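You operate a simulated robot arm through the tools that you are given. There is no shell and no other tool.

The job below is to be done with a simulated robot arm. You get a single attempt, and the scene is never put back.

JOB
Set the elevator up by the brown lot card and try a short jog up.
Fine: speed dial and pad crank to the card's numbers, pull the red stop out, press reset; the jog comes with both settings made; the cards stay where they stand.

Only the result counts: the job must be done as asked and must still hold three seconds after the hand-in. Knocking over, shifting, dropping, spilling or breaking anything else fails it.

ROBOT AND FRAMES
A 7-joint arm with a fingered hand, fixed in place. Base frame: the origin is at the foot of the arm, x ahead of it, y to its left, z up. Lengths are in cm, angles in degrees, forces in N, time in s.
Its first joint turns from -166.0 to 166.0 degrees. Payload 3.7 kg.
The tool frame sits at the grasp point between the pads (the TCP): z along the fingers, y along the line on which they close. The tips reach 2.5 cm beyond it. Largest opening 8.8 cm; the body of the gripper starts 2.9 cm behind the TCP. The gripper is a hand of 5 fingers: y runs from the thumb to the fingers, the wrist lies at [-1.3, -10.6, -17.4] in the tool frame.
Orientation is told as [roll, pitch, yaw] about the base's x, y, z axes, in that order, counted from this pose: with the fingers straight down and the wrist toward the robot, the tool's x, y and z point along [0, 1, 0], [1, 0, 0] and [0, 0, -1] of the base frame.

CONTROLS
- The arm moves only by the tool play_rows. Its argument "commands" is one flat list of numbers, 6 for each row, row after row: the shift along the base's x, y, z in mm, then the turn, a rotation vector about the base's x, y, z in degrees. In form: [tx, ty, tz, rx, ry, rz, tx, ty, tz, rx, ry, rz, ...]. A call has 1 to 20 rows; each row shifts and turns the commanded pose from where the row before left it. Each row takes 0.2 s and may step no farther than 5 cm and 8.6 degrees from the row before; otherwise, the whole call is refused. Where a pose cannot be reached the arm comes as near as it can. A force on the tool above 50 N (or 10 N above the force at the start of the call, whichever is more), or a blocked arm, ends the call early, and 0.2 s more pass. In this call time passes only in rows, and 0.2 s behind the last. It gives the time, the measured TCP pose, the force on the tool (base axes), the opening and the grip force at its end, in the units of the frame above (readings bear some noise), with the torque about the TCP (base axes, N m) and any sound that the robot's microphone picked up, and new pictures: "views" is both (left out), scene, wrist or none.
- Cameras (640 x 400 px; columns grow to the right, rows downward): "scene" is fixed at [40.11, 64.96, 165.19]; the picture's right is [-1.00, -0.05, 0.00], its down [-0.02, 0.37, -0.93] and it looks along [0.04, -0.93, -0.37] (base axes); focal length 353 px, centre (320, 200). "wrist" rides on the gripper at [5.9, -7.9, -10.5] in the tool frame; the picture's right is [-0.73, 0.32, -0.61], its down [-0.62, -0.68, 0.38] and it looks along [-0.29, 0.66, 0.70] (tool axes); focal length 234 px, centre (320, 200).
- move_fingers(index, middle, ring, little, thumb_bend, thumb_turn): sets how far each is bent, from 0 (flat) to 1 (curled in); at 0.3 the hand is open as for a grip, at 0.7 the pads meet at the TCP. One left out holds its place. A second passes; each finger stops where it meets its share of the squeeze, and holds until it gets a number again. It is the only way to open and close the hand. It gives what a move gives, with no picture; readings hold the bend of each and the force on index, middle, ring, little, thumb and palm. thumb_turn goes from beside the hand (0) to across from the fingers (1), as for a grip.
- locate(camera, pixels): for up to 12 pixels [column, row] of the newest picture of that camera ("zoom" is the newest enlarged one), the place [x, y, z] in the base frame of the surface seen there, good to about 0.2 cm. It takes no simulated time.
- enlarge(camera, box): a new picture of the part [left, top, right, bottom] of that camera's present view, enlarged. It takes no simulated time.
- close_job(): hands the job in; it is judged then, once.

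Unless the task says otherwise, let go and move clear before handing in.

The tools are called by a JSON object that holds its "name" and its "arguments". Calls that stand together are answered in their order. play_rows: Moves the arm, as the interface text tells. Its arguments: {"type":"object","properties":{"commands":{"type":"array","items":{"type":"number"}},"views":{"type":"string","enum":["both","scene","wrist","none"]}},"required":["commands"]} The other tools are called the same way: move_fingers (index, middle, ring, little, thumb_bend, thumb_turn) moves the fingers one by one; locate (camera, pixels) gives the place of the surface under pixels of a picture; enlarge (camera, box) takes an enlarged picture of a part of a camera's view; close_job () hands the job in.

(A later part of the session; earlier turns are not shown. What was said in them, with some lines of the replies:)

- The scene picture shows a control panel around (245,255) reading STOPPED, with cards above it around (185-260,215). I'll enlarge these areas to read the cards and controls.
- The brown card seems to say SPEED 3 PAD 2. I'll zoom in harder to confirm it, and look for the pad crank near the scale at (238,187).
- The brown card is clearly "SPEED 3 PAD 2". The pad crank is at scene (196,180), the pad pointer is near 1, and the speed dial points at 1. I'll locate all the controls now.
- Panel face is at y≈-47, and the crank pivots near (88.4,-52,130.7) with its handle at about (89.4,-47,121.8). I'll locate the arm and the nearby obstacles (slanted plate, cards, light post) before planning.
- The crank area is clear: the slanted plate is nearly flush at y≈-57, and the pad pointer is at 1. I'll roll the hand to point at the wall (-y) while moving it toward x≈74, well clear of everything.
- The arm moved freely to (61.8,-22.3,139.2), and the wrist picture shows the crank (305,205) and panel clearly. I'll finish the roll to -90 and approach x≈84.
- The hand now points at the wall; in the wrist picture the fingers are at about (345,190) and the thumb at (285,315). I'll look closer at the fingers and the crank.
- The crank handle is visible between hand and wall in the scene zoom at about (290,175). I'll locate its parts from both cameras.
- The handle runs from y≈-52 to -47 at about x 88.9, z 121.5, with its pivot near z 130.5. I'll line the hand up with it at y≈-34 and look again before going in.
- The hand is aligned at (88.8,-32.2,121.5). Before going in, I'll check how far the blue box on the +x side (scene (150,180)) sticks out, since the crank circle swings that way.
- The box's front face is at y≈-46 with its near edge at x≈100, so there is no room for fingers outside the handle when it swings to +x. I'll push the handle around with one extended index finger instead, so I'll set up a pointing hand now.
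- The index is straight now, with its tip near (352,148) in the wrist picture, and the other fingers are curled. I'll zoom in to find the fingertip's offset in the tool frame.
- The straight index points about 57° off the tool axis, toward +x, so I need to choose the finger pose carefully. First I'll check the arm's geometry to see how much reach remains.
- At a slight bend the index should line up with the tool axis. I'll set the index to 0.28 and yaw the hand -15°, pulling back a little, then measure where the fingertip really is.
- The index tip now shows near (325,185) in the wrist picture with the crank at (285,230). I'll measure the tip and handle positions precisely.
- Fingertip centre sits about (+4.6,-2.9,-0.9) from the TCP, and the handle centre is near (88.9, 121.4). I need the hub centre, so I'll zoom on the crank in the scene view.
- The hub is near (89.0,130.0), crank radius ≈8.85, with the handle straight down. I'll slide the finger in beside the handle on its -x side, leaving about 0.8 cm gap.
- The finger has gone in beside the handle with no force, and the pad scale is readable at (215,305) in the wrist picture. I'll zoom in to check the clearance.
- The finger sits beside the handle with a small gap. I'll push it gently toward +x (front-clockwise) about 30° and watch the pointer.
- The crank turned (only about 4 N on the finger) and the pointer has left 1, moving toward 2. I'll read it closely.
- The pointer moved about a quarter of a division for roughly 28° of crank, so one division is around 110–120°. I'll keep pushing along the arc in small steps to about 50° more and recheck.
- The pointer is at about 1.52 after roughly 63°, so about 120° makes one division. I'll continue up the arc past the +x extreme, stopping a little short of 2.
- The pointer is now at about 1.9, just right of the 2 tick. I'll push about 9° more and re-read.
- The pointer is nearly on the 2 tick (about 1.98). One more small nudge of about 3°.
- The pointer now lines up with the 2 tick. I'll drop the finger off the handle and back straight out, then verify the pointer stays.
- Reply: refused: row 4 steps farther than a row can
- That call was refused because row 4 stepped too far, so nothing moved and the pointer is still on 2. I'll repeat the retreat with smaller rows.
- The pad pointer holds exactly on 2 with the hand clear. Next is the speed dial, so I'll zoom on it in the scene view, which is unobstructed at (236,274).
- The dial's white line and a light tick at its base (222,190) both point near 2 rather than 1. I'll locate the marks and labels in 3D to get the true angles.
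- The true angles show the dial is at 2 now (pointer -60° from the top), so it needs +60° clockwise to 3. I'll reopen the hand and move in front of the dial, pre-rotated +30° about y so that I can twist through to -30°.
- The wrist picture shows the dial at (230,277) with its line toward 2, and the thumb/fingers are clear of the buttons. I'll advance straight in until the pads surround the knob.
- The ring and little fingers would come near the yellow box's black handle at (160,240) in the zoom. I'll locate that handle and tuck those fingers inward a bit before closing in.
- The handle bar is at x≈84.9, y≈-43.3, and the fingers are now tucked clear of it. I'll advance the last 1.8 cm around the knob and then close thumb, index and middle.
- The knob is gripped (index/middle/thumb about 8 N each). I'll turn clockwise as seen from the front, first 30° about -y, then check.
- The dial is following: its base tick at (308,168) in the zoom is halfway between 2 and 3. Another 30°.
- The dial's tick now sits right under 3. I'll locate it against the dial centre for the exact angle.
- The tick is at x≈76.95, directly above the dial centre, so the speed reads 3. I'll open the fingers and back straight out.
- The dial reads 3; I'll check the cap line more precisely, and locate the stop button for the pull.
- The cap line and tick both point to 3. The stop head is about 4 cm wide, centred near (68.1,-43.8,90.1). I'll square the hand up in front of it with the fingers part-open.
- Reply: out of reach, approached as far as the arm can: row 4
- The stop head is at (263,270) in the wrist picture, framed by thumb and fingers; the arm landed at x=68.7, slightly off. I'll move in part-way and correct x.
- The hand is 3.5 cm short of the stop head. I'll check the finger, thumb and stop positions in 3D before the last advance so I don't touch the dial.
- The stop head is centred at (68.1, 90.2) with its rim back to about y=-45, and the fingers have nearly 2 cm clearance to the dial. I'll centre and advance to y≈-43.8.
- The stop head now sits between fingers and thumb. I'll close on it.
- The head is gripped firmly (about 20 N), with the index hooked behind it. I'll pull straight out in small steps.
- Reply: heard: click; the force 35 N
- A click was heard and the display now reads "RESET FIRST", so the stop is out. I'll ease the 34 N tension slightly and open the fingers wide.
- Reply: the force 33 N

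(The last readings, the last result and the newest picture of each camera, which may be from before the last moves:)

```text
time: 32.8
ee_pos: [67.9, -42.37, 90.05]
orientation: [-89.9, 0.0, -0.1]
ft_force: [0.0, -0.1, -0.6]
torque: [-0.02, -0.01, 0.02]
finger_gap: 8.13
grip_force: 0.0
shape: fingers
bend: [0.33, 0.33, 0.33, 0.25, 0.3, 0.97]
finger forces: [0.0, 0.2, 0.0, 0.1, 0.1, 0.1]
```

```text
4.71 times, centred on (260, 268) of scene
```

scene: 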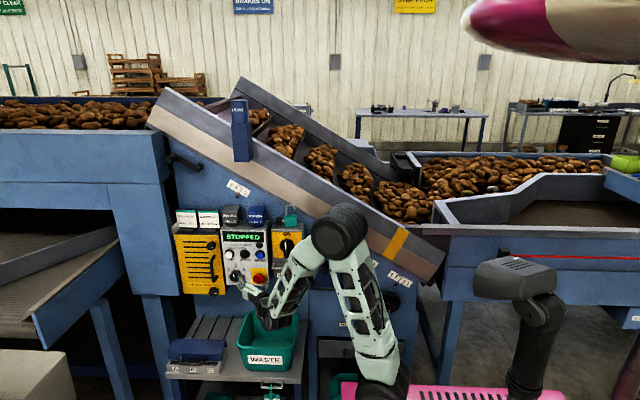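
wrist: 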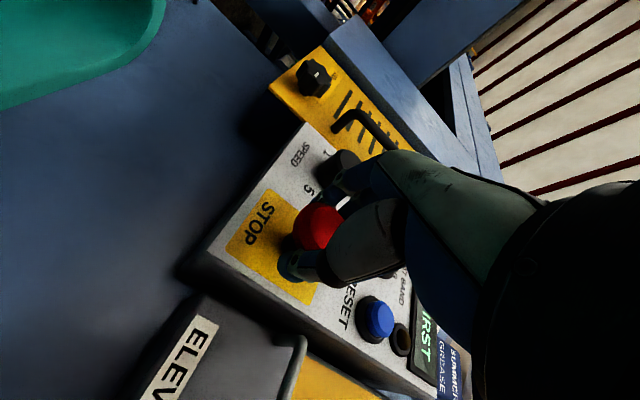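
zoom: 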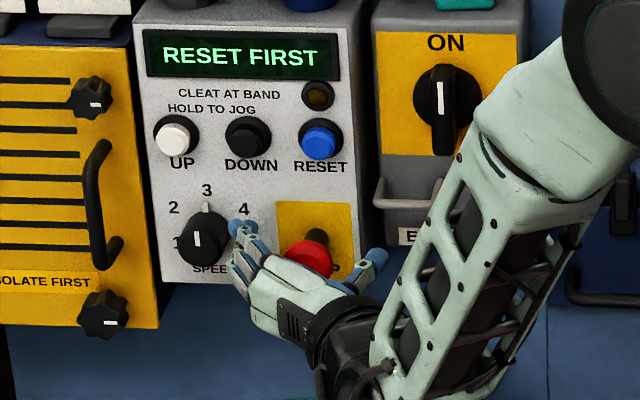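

The stop head stands clear and the display says RESET FIRST. I'll back out, make the pointing finger again, and rise to the RESET button's level.

{"name": "play_rows", "arguments": {"commands": [0, 20, 0, 0, 0, 0, 0, 30, 0, 0, 0, 0, 0, 20, 20, 0, 0, 0, 0, 0, 40, 0, 0, 0], "views": "none"}}

{"name": "move_fingers", "arguments": {"index": 0.28, "middle": 1, "ring": 1, "little": 1}}

{"name": "play_rows", "arguments": {"commands": [-15, 0, 15, 0, 0, -5, -15, 0, 15, 0, 0, -5, -10, 0, 12, 0, 0, -5], "views": "both"}}

{"name": "enlarge", "arguments": {"camera": "scene", "box": [215, 220, 285, 290]}}

{"name": "enlarge", "arguments": {"camera": "wrist", "box": [200, 130, 440, 370]}}

```text
time: 33.8
ee_pos: [67.85, -35.25, 96.15]
orientation: [-89.9, 0.1, 0.0]
ft_force: [0.3, 1.0, -0.6]
torque: [0.02, 0.03, -0.01]
finger_gap: 8.15
grip_force: 0.0
shape: fingers
bend: [0.33, 0.33, 0.33, 0.25, 0.3, 0.97]
finger forces: [0.0, 0.0, 0.0, 0.0, 0.0, 0.0]
```

```text
time: 34.8
ee_pos: [67.78, -35.25, 96.17]
orientation: [-89.8, 0.0, 0.0]
ft_force: [-0.1, 0.1, 0.2]
torque: [0.02, -0.01, -0.02]
finger_gap: 8.71
grip_force: 0.1
shape: fingers
bend: [0.28, 1.0, 1.0, 1.0, 0.3, 0.97]
finger forces: [0.1, 0.0, 0.1, 0.0, 0.1, 0.0]
```

```text
time: 35.6
ee_pos: [63.94, -35.33, 100.5]
orientation: [-89.9, -0.1, -15.0]
ft_force: [0.7, 0.5, -0.6]
torque: [-0.01, 0.02, -0.01]
finger_gap: 8.7
grip_force: 0.1
shape: fingers
bend: [0.28, 1.0, 1.0, 1.0, 0.3, 0.97]
finger forces: [0.1, 0.0, 0.0, 0.0, 0.0, 0.1]
```

scene: 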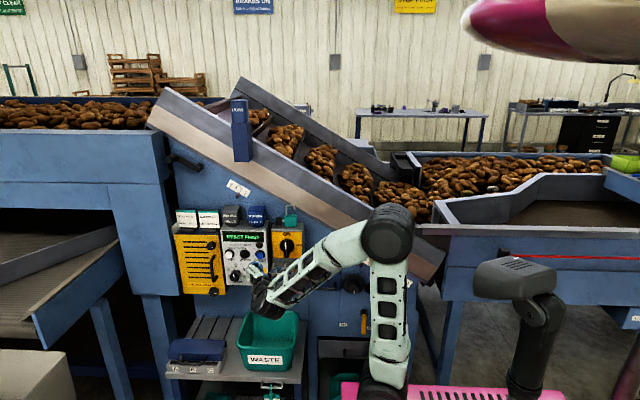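
wrist: 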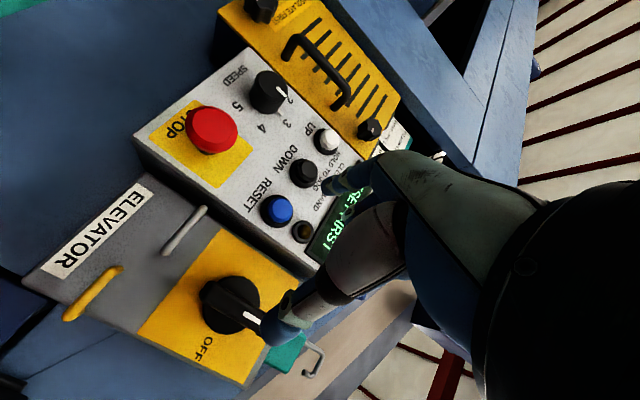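

```text
5.71 times, centred on (250, 255) of scene
```

zoom: 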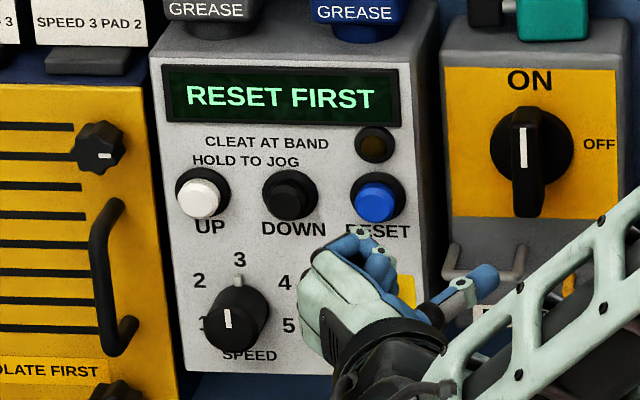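

```text
1.67 times, centred on (320, 250) of wrist
```

zoom: 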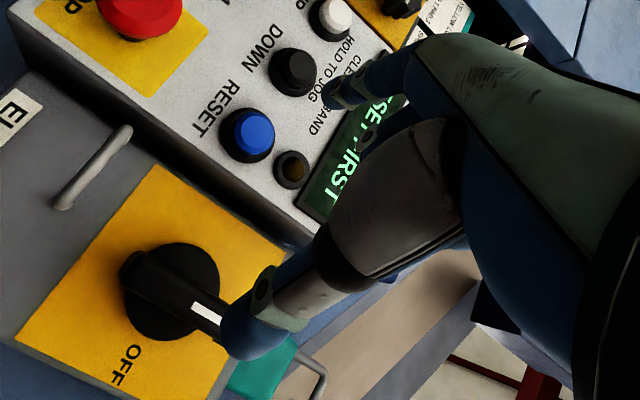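

The index finger points at the panel and RESET is at wrist (277,209). I'll locate the button faces and the fingertip.

{"name": "locate", "arguments": {"camera": "wrist", "pixels": [[279, 209], [272, 209], [286, 209], [279, 201], [279, 217], [325, 184], [329, 179], [328, 190], [336, 184], [304, 172], [326, 140], [322, 186]]}}

{"name": "locate", "arguments": {"camera": "scene", "pixels": [[259.5, 246], [262, 246], [257, 246], [244, 245], [229, 245], [260, 249], [260, 243]]}}

```text
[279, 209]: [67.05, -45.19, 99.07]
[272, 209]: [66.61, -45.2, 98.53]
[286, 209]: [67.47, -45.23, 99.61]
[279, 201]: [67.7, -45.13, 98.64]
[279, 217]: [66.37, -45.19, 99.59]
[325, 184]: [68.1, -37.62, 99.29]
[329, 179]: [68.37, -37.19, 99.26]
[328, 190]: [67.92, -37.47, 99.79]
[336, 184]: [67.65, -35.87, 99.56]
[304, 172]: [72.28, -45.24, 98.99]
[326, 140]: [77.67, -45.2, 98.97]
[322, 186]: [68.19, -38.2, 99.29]
```

```text
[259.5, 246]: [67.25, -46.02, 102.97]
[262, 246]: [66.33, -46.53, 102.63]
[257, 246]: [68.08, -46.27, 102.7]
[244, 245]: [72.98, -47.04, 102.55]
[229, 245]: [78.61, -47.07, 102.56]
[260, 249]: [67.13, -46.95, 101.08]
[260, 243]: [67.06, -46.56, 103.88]
```

RESET's face is at about (67.3,-45.2,99.3) and the fingertip centre is at about (68.5,-38.3,99.6). I'll align and bring the tip to just short of the button.

{"name": "play_rows", "arguments": {"commands": [-12, 0, -2, 0, 0, 0, 0, -20, 0, 0, 0, 0, 0, -20, 0, 0, 0, 0, 0, -15, 0, 0, 0, 0], "views": "both"}}

{"name": "enlarge", "arguments": {"camera": "wrist", "box": [250, 130, 400, 270]}}

{"name": "enlarge", "arguments": {"camera": "scene", "box": [215, 220, 285, 290]}}

```text
time: 36.6
ee_pos: [62.76, -40.88, 100.12]
orientation: [-90.0, 0.1, -15.0]
ft_force: [0.4, -1.0, -0.1]
torque: [0.02, 0.01, 0.02]
finger_gap: 8.72
grip_force: 0.1
shape: fingers
bend: [0.28, 1.0, 1.0, 1.0, 0.3, 0.97]
finger forces: [0.0, 0.0, 0.0, 0.0, 0.0, 0.0]
```

scene: 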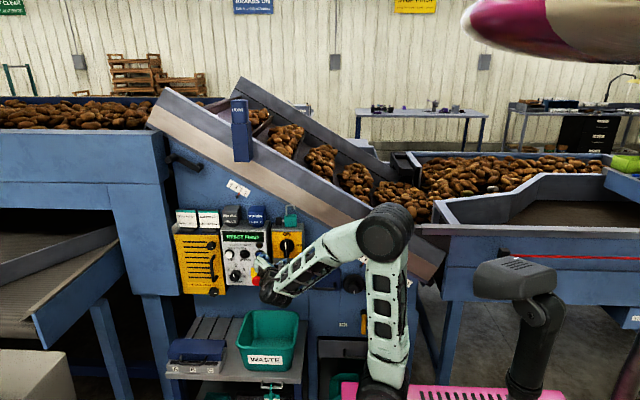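
wrist: 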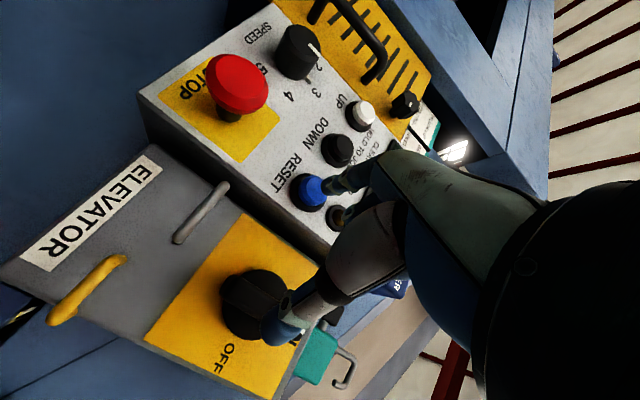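

```text
2.86 times, centred on (325, 200) of wrist
```

zoom: 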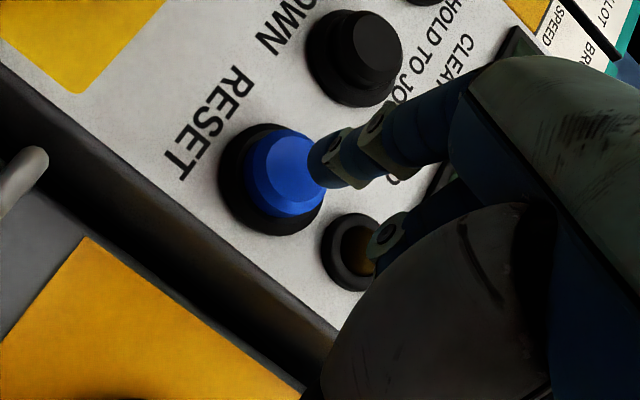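

```text
5.71 times, centred on (250, 255) of scene
```

zoom: 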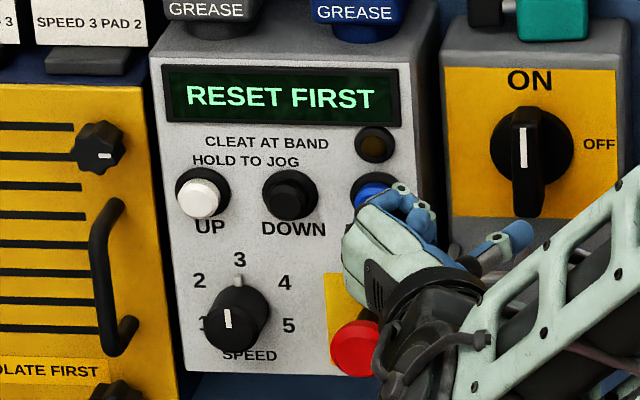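

The fingertip is lined up with the blue cap. I'll creep forward in 3 mm steps and watch for force or a click.

{"name": "play_rows", "arguments": {"commands": [0, -3, 0, 0, 0, 0, 0, -3, 0, 0, 0, 0, 0, -3, 0, 0, 0, 0, 0, -3, 0, 0, 0, 0, 0, -3, 0, 0, 0, 0], "views": "wrist"}}

{"name": "enlarge", "arguments": {"camera": "wrist", "box": [250, 130, 400, 270]}}

{"name": "enlarge", "arguments": {"camera": "scene", "box": [215, 220, 285, 290]}}

```text
time: 37.8
ee_pos: [62.84, -42.37, 100.3]
orientation: [-89.9, -0.1, -15.0]
ft_force: [-0.4, 2.0, 0.0]
torque: [0.05, -0.01, 0.1]
finger_gap: 8.65
grip_force: 1.3
shape: fingers
bend: [0.28, 1.0, 1.0, 1.0, 0.3, 0.97]
finger forces: [2.8, 0.1, 0.1, 0.1, 0.0, 0.0]
heard: click
```

wrist: 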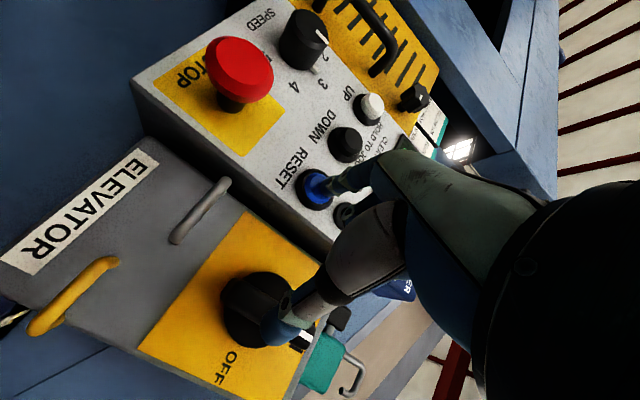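

```text
2.86 times, centred on (325, 200) of wrist
```

zoom: 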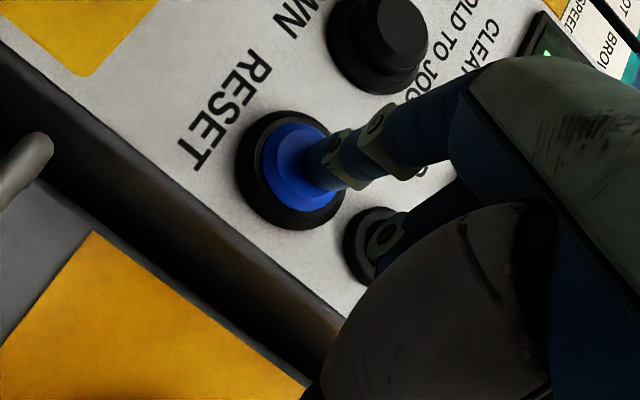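

```text
5.71 times, centred on (250, 255) of scene
```

zoom: 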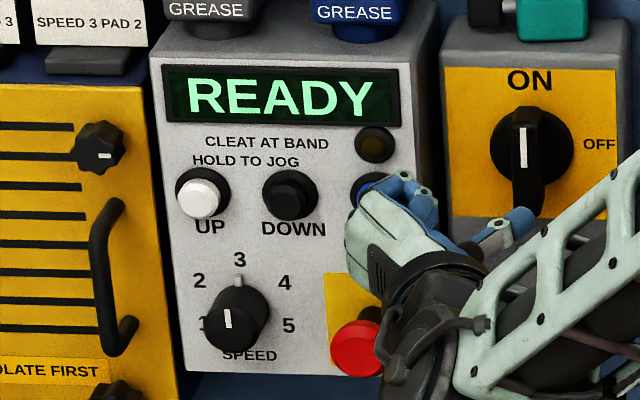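

A click, and the display now shows READY. I'll back off and move across to the UP button, then check both settings again.

{"name": "play_rows", "arguments": {"commands": [0, 25, 0, 0, 0, 0, 0, 35, 0, 0, 0, 0, 37, 0, 0, 0, 0, 0, 37, 0, 0, 0, 0, 0, 37, 0, 0, 0, 0, 0], "views": "both"}}

{"name": "enlarge", "arguments": {"camera": "scene", "box": [215, 220, 285, 290]}}

{"name": "enlarge", "arguments": {"camera": "scene", "box": [225, 175, 255, 200]}}

{"name": "enlarge", "arguments": {"camera": "wrist", "box": [200, 130, 400, 270]}}

```text
time: 39.0
ee_pos: [73.74, -36.44, 100.19]
orientation: [-89.8, -0.1, -15.0]
ft_force: [0.2, -1.2, 0.5]
torque: [0.01, 0.05, 0.02]
finger_gap: 8.7
grip_force: 0.1
shape: fingers
bend: [0.28, 1.0, 1.0, 1.0, 0.3, 0.97]
finger forces: [0.0, 0.2, 0.0, 0.1, 0.1, 0.0]
```

scene: 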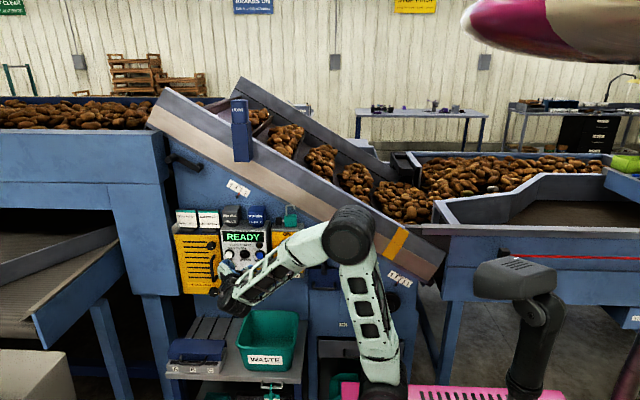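
wrist: 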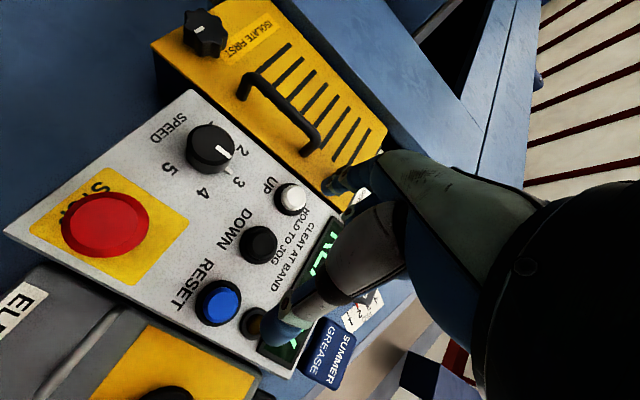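

```text
5.71 times, centred on (250, 255) of scene
```

zoom: 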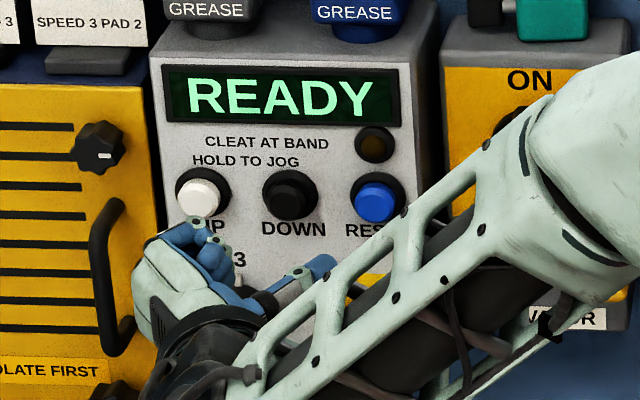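

```text
16.00 times, centred on (240, 188) of scene
```

zoom: 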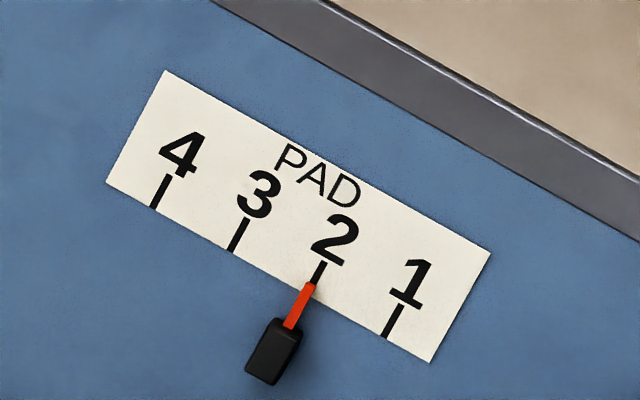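

```text
2.86 times, centred on (300, 200) of wrist
```

zoom: 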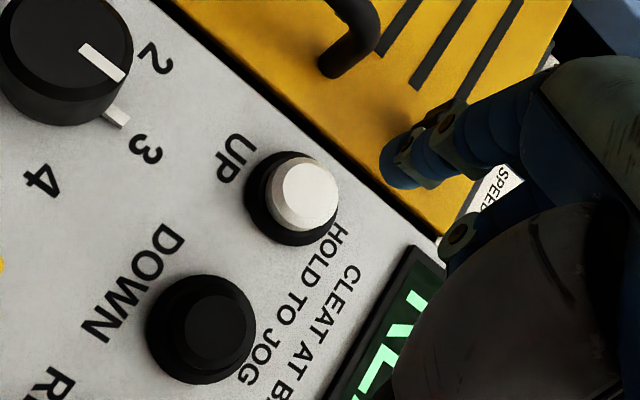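

Pad is on 2, speed on 3, and the display is READY. I'll locate the UP cap precisely from the wrist view.

{"name": "locate", "arguments": {"camera": "wrist", "pixels": [[296, 197], [290, 195], [302, 200], [296, 190], [296, 204], [219, 303], [258, 244], [325, 186], [329, 181], [322, 188]]}}

{"name": "enlarge", "arguments": {"camera": "scene", "box": [220, 235, 270, 265]}}

```text
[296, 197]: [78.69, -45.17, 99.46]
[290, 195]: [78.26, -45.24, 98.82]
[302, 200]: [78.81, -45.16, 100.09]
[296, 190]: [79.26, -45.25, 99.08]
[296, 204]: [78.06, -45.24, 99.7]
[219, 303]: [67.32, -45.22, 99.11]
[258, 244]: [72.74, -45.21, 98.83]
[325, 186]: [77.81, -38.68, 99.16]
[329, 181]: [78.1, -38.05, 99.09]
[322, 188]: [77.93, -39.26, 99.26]
```

```text
12.80 times, centred on (245, 250) of scene
```

zoom: 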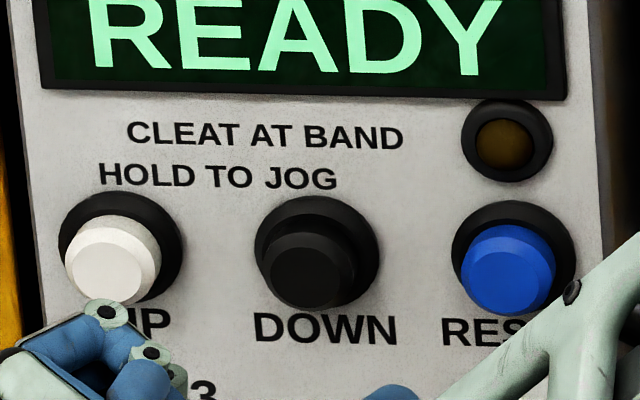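

UP is centred at about (78.5, 99.4) and the fingertip is nearly in line. I'll approach to just short of contact.

{"name": "play_rows", "arguments": {"commands": [2, -20, 1, 0, 0, 0, 0, -18, 0, 0, 0, 0, 0, -8, 0, 0, 0, 0], "views": "both"}}

{"name": "enlarge", "arguments": {"camera": "wrist", "box": [250, 130, 400, 270]}}

{"name": "enlarge", "arguments": {"camera": "scene", "box": [215, 220, 285, 290]}}

```text
time: 39.8
ee_pos: [74.18, -41.21, 100.27]
orientation: [-89.9, 0.0, -15.0]
ft_force: [0.5, -0.1, -0.4]
torque: [-0.01, 0.01, 0.01]
finger_gap: 8.73
grip_force: 0.0
shape: fingers
bend: [0.28, 1.0, 1.0, 1.0, 0.3, 0.97]
finger forces: [0.0, 0.0, 0.1, 0.0, 0.0, 0.1]
```

scene: 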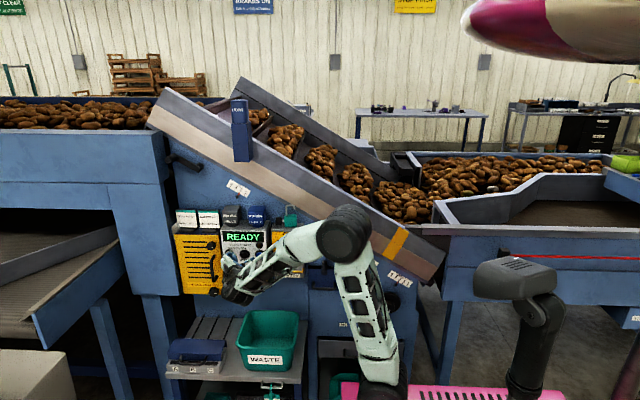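
wrist: 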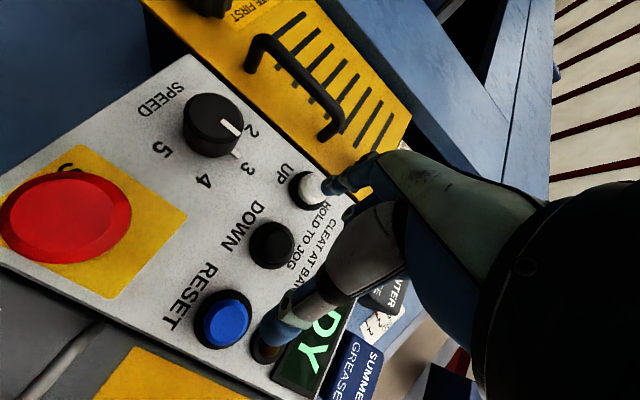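

```text
2.86 times, centred on (325, 200) of wrist
```

zoom: 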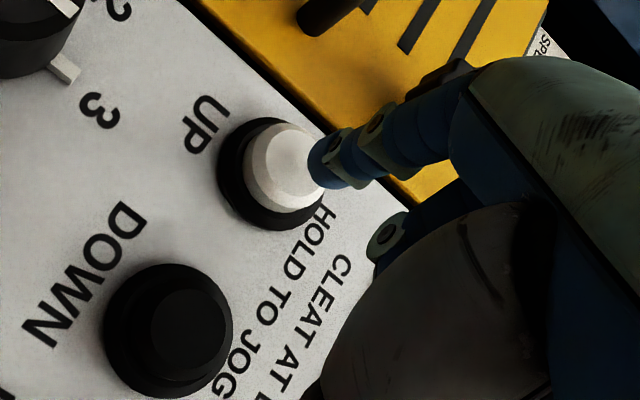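

```text
5.71 times, centred on (250, 255) of scene
```

zoom: 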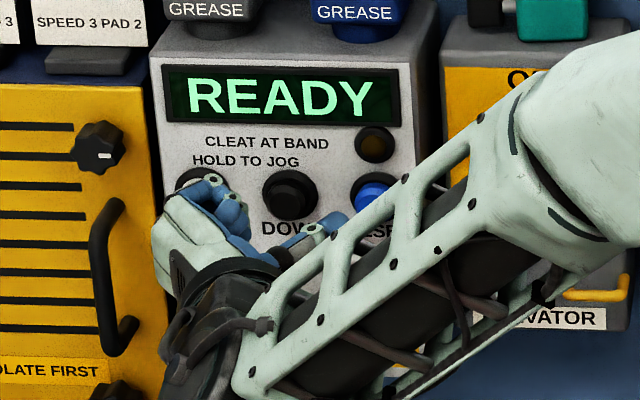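

The fingertip is right at the UP cap and all else is clear. I'll press UP now and look at the display before releasing (no time passes between calls).

{"name": "play_rows", "arguments": {"commands": [0, -6, 0, 0, 0, 0, 0, -4, 0, 0, 0, 0, 0, -3.5, 0, 0, 0, 0], "views": "scene"}}

{"name": "enlarge", "arguments": {"camera": "scene", "box": [215, 220, 285, 290]}}

```text
time: 40.6
ee_pos: [73.98, -42.22, 100.21]
orientation: [-89.9, 0.0, -15.0]
ft_force: [-1.1, 2.4, -1.0]
torque: [0.04, -0.01, 0.09]
finger_gap: 8.69
grip_force: 1.0
shape: fingers
bend: [0.28, 1.0, 1.0, 1.0, 0.3, 0.97]
finger forces: [2.3, 0.0, 0.1, 0.1, 0.1, 0.1]
heard: click
```

scene: 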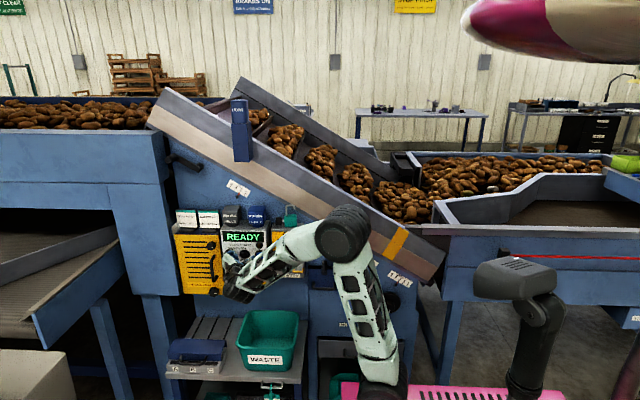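

```text
5.71 times, centred on (250, 255) of scene
```

zoom: 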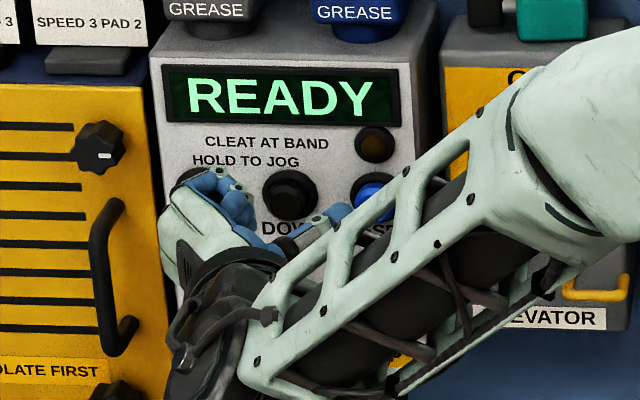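

A click was heard on UP but the display still says READY; the jog may have only just begun. I'll hold a moment longer with a slightly firmer press.

{"name": "play_rows", "arguments": {"commands": [0, -1.5, 0, 0, 0, 0], "views": "scene"}}

{"name": "enlarge", "arguments": {"camera": "scene", "box": [215, 220, 285, 290]}}

{"name": "enlarge", "arguments": {"camera": "scene", "box": [220, 90, 440, 230]}}

```text
time: 41.0
ee_pos: [74.05, -42.54, 100.33]
orientation: [-90.0, 0.0, -14.9]
ft_force: [-0.9, 3.8, -1.1]
torque: [0.04, 0.01, 0.2]
finger_gap: 8.72
grip_force: 2.1
shape: fingers
bend: [0.28, 1.0, 1.0, 1.0, 0.3, 0.97]
finger forces: [4.0, 0.1, 0.0, 0.0, 0.1, 0.1]
```

scene: 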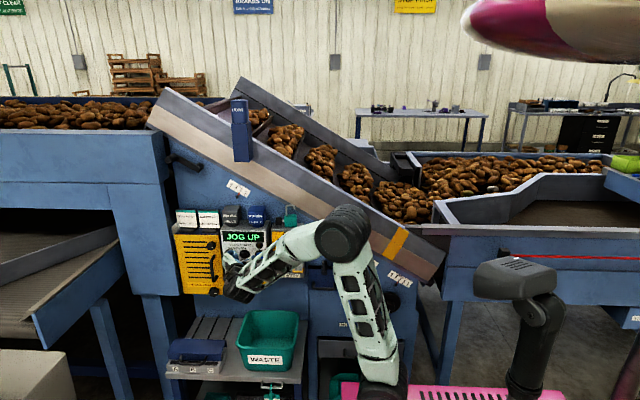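

```text
5.71 times, centred on (250, 255) of scene
```

zoom: 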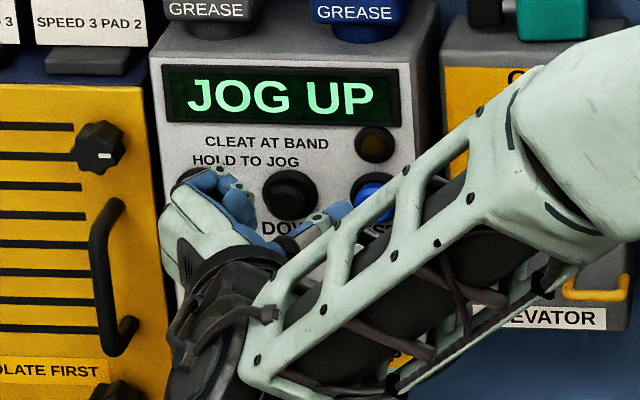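

```text
2.86 times, centred on (330, 160) of scene
```

zoom: 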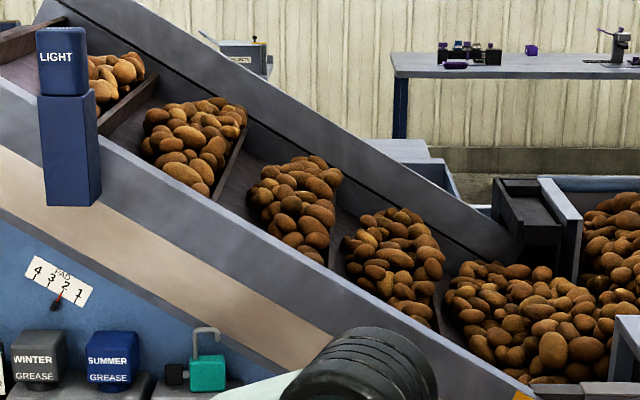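

The display shows JOG UP, so the elevator is jogging. I'll hold two more rows (0.4 s) for a proper short jog and then pull the finger off in the same call.

{"name": "play_rows", "arguments": {"commands": [0, 0, 0, 0, 0, 0, 0, 0, 0, 0, 0, 0, 0, 20, 0, 0, 0, 0, 0, 40, 0, 0, 0, 0], "views": "scene"}}

{"name": "enlarge", "arguments": {"camera": "scene", "box": [215, 220, 285, 290]}}

{"name": "enlarge", "arguments": {"camera": "scene", "box": [220, 90, 440, 230]}}

```text
time: 42.0
ee_pos: [74.03, -36.41, 100.47]
orientation: [-89.8, 0.0, -15.1]
ft_force: [0.2, 0.0, -0.6]
torque: [-0.02, -0.02, 0.02]
finger_gap: 8.72
grip_force: 0.0
shape: fingers
bend: [0.28, 1.0, 1.0, 1.0, 0.3, 0.97]
finger forces: [0.1, 0.0, 0.0, 0.1, 0.0, 0.0]
```

scene: 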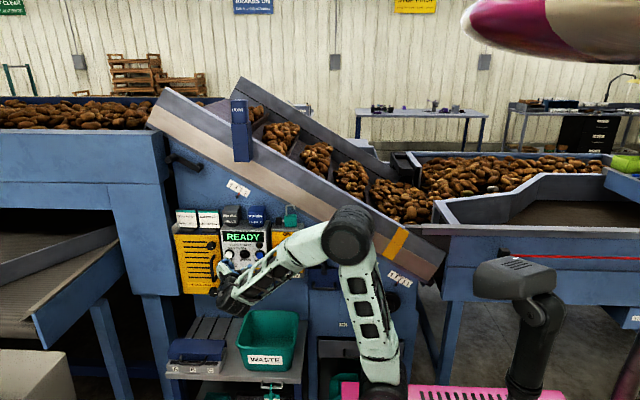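

```text
5.71 times, centred on (250, 255) of scene
```

zoom: 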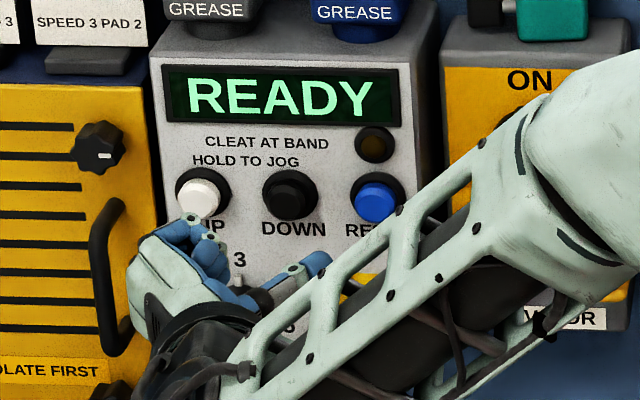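

```text
2.86 times, centred on (330, 160) of scene
```

zoom: 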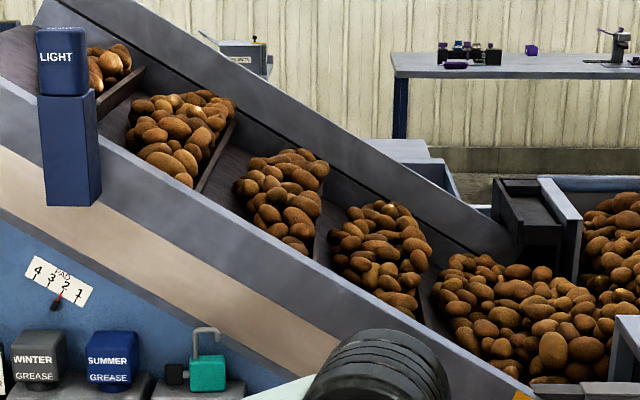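

The belt moved up a little and the display is back to READY. I'll move the hand clear and take final checks of dial, pad, stop and cards.

{"name": "play_rows", "arguments": {"commands": [0, 40, 10, 0, 0, 0, 0, 40, 20, 0, 0, 0, 0, 30, 30, 0, 0, 0, 0, 20, 40, 0, 0, 0, 0, 0, 45, 0, 0, 0, 0, 0, 45, 0, 0, 0, 0, 0, 45, 0, 0, 0, 0, 0, 45, 0, 0, 0], "views": "scene"}}

{"name": "enlarge", "arguments": {"camera": "scene", "box": [165, 195, 315, 300]}}

{"name": "enlarge", "arguments": {"camera": "scene", "box": [225, 175, 255, 200]}}

```text
time: 43.8
ee_pos: [74.17, -23.5, 128.47]
orientation: [-89.9, 0.1, -15.1]
ft_force: [-0.9, 0.1, -1.3]
torque: [0.0, -0.02, -0.03]
finger_gap: 8.73
grip_force: 0.0
shape: fingers
bend: [0.28, 1.0, 1.0, 1.0, 0.3, 0.97]
finger forces: [0.1, 0.1, 0.0, 0.1, 0.0, 0.0]
```

scene: 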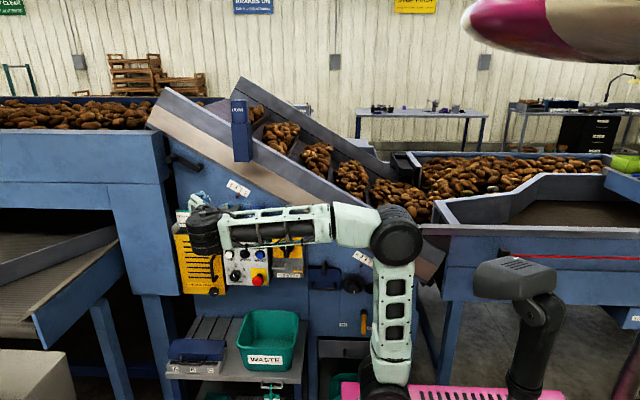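

```text
3.81 times, centred on (240, 248) of scene
```

zoom: 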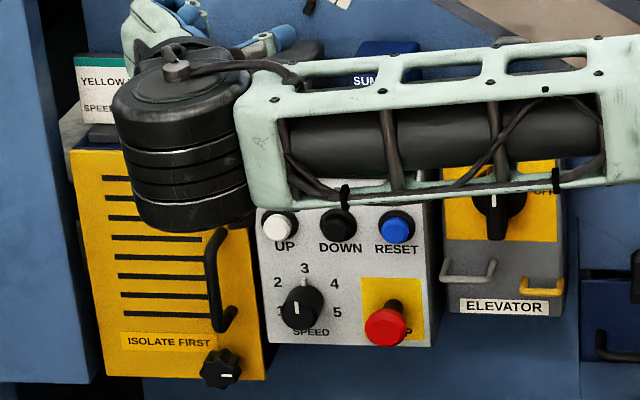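

```text
16.00 times, centred on (240, 188) of scene
```

zoom: 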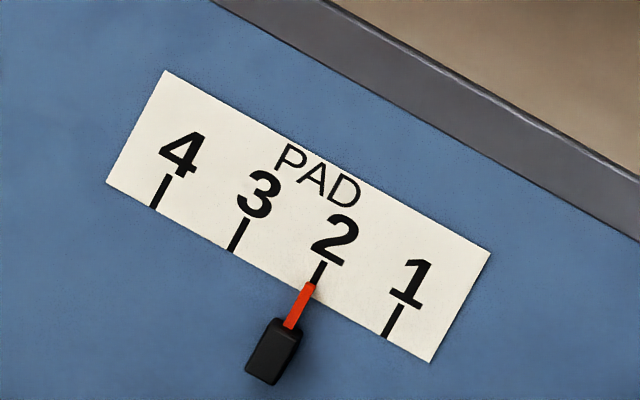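

Pad holds on 2, speed on 3, and the stop is out, but the arm hides the display and cards. I'll lift the arm further to confirm them.

{"name": "play_rows", "arguments": {"commands": [-25, 5, 35, 0, 0, 0, -25, 5, 35, 0, 0, 0, -25, 5, 35, 0, 0, 0, -25, 5, 35, 0, 0, 0, -25, 0, 35, 0, 0, 0], "views": "scene"}}

{"name": "enlarge", "arguments": {"camera": "scene", "box": [165, 195, 315, 300]}}

{"name": "enlarge", "arguments": {"camera": "scene", "box": [172, 205, 222, 236]}}

```text
time: 45.0
ee_pos: [61.54, -21.76, 145.99]
orientation: [-89.9, 0.2, -14.9]
ft_force: [0.2, -0.6, -0.4]
torque: [-0.03, -0.01, -0.03]
finger_gap: 8.73
grip_force: 0.1
shape: fingers
bend: [0.28, 1.0, 1.0, 1.0, 0.3, 0.97]
finger forces: [0.1, 0.0, 0.0, 0.1, 0.0, 0.0]
```

scene: 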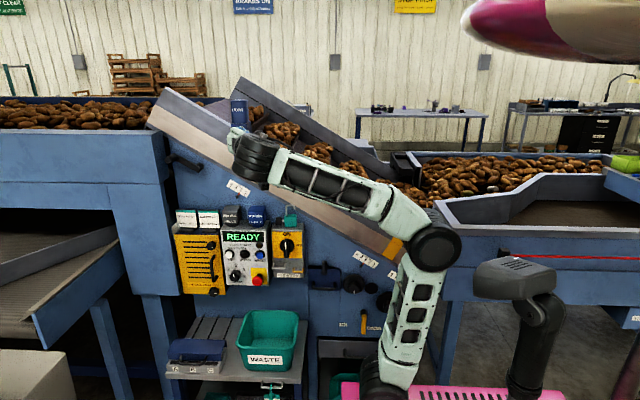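

```text
3.81 times, centred on (240, 248) of scene
```

zoom: 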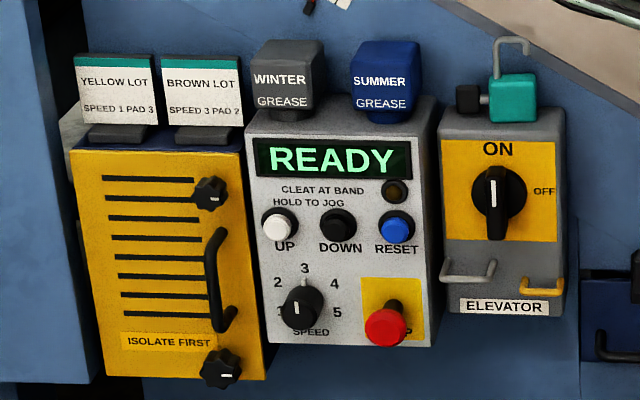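

```text
12.80 times, centred on (197, 220) of scene
```

zoom: 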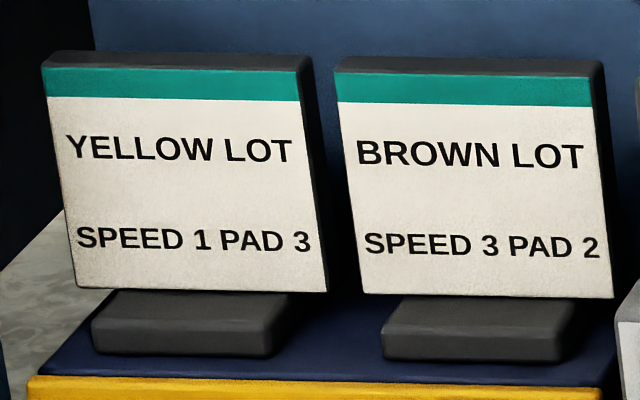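

The display reads READY, the dial is on 3, the pad pointer is on 2 and the stop is out. Both cards stand exactly as before, the jog up is done, and the hand is clear, so I'll hand in.

{"name": "close_job", "arguments": {}}

```text
The job is handed in.
```

The elevator is set up to the brown lot card (SPEED 3, PAD 2), and I gave it one short jog up. I've handed the job in; no verdict has come back yet.

- **Speed dial:** it was at 2 and now points to 3.
- **Pad crank:** it was at 1. I turned it about a third of a turn, and the pointer now sits on the 2 mark.
- **Red stop:** pulled out. It clicked and the display changed to RESET FIRST.
- **Reset:** pressed. It clicked and the display changed to READY.
- **Jog up:** done with both settings made. I held UP for about a second; the display showed JOG UP, the belt moved a little, and it went back to READY on release.

In the last pictures both lot cards stand as they were at the start, and the hand is clear of the panel.
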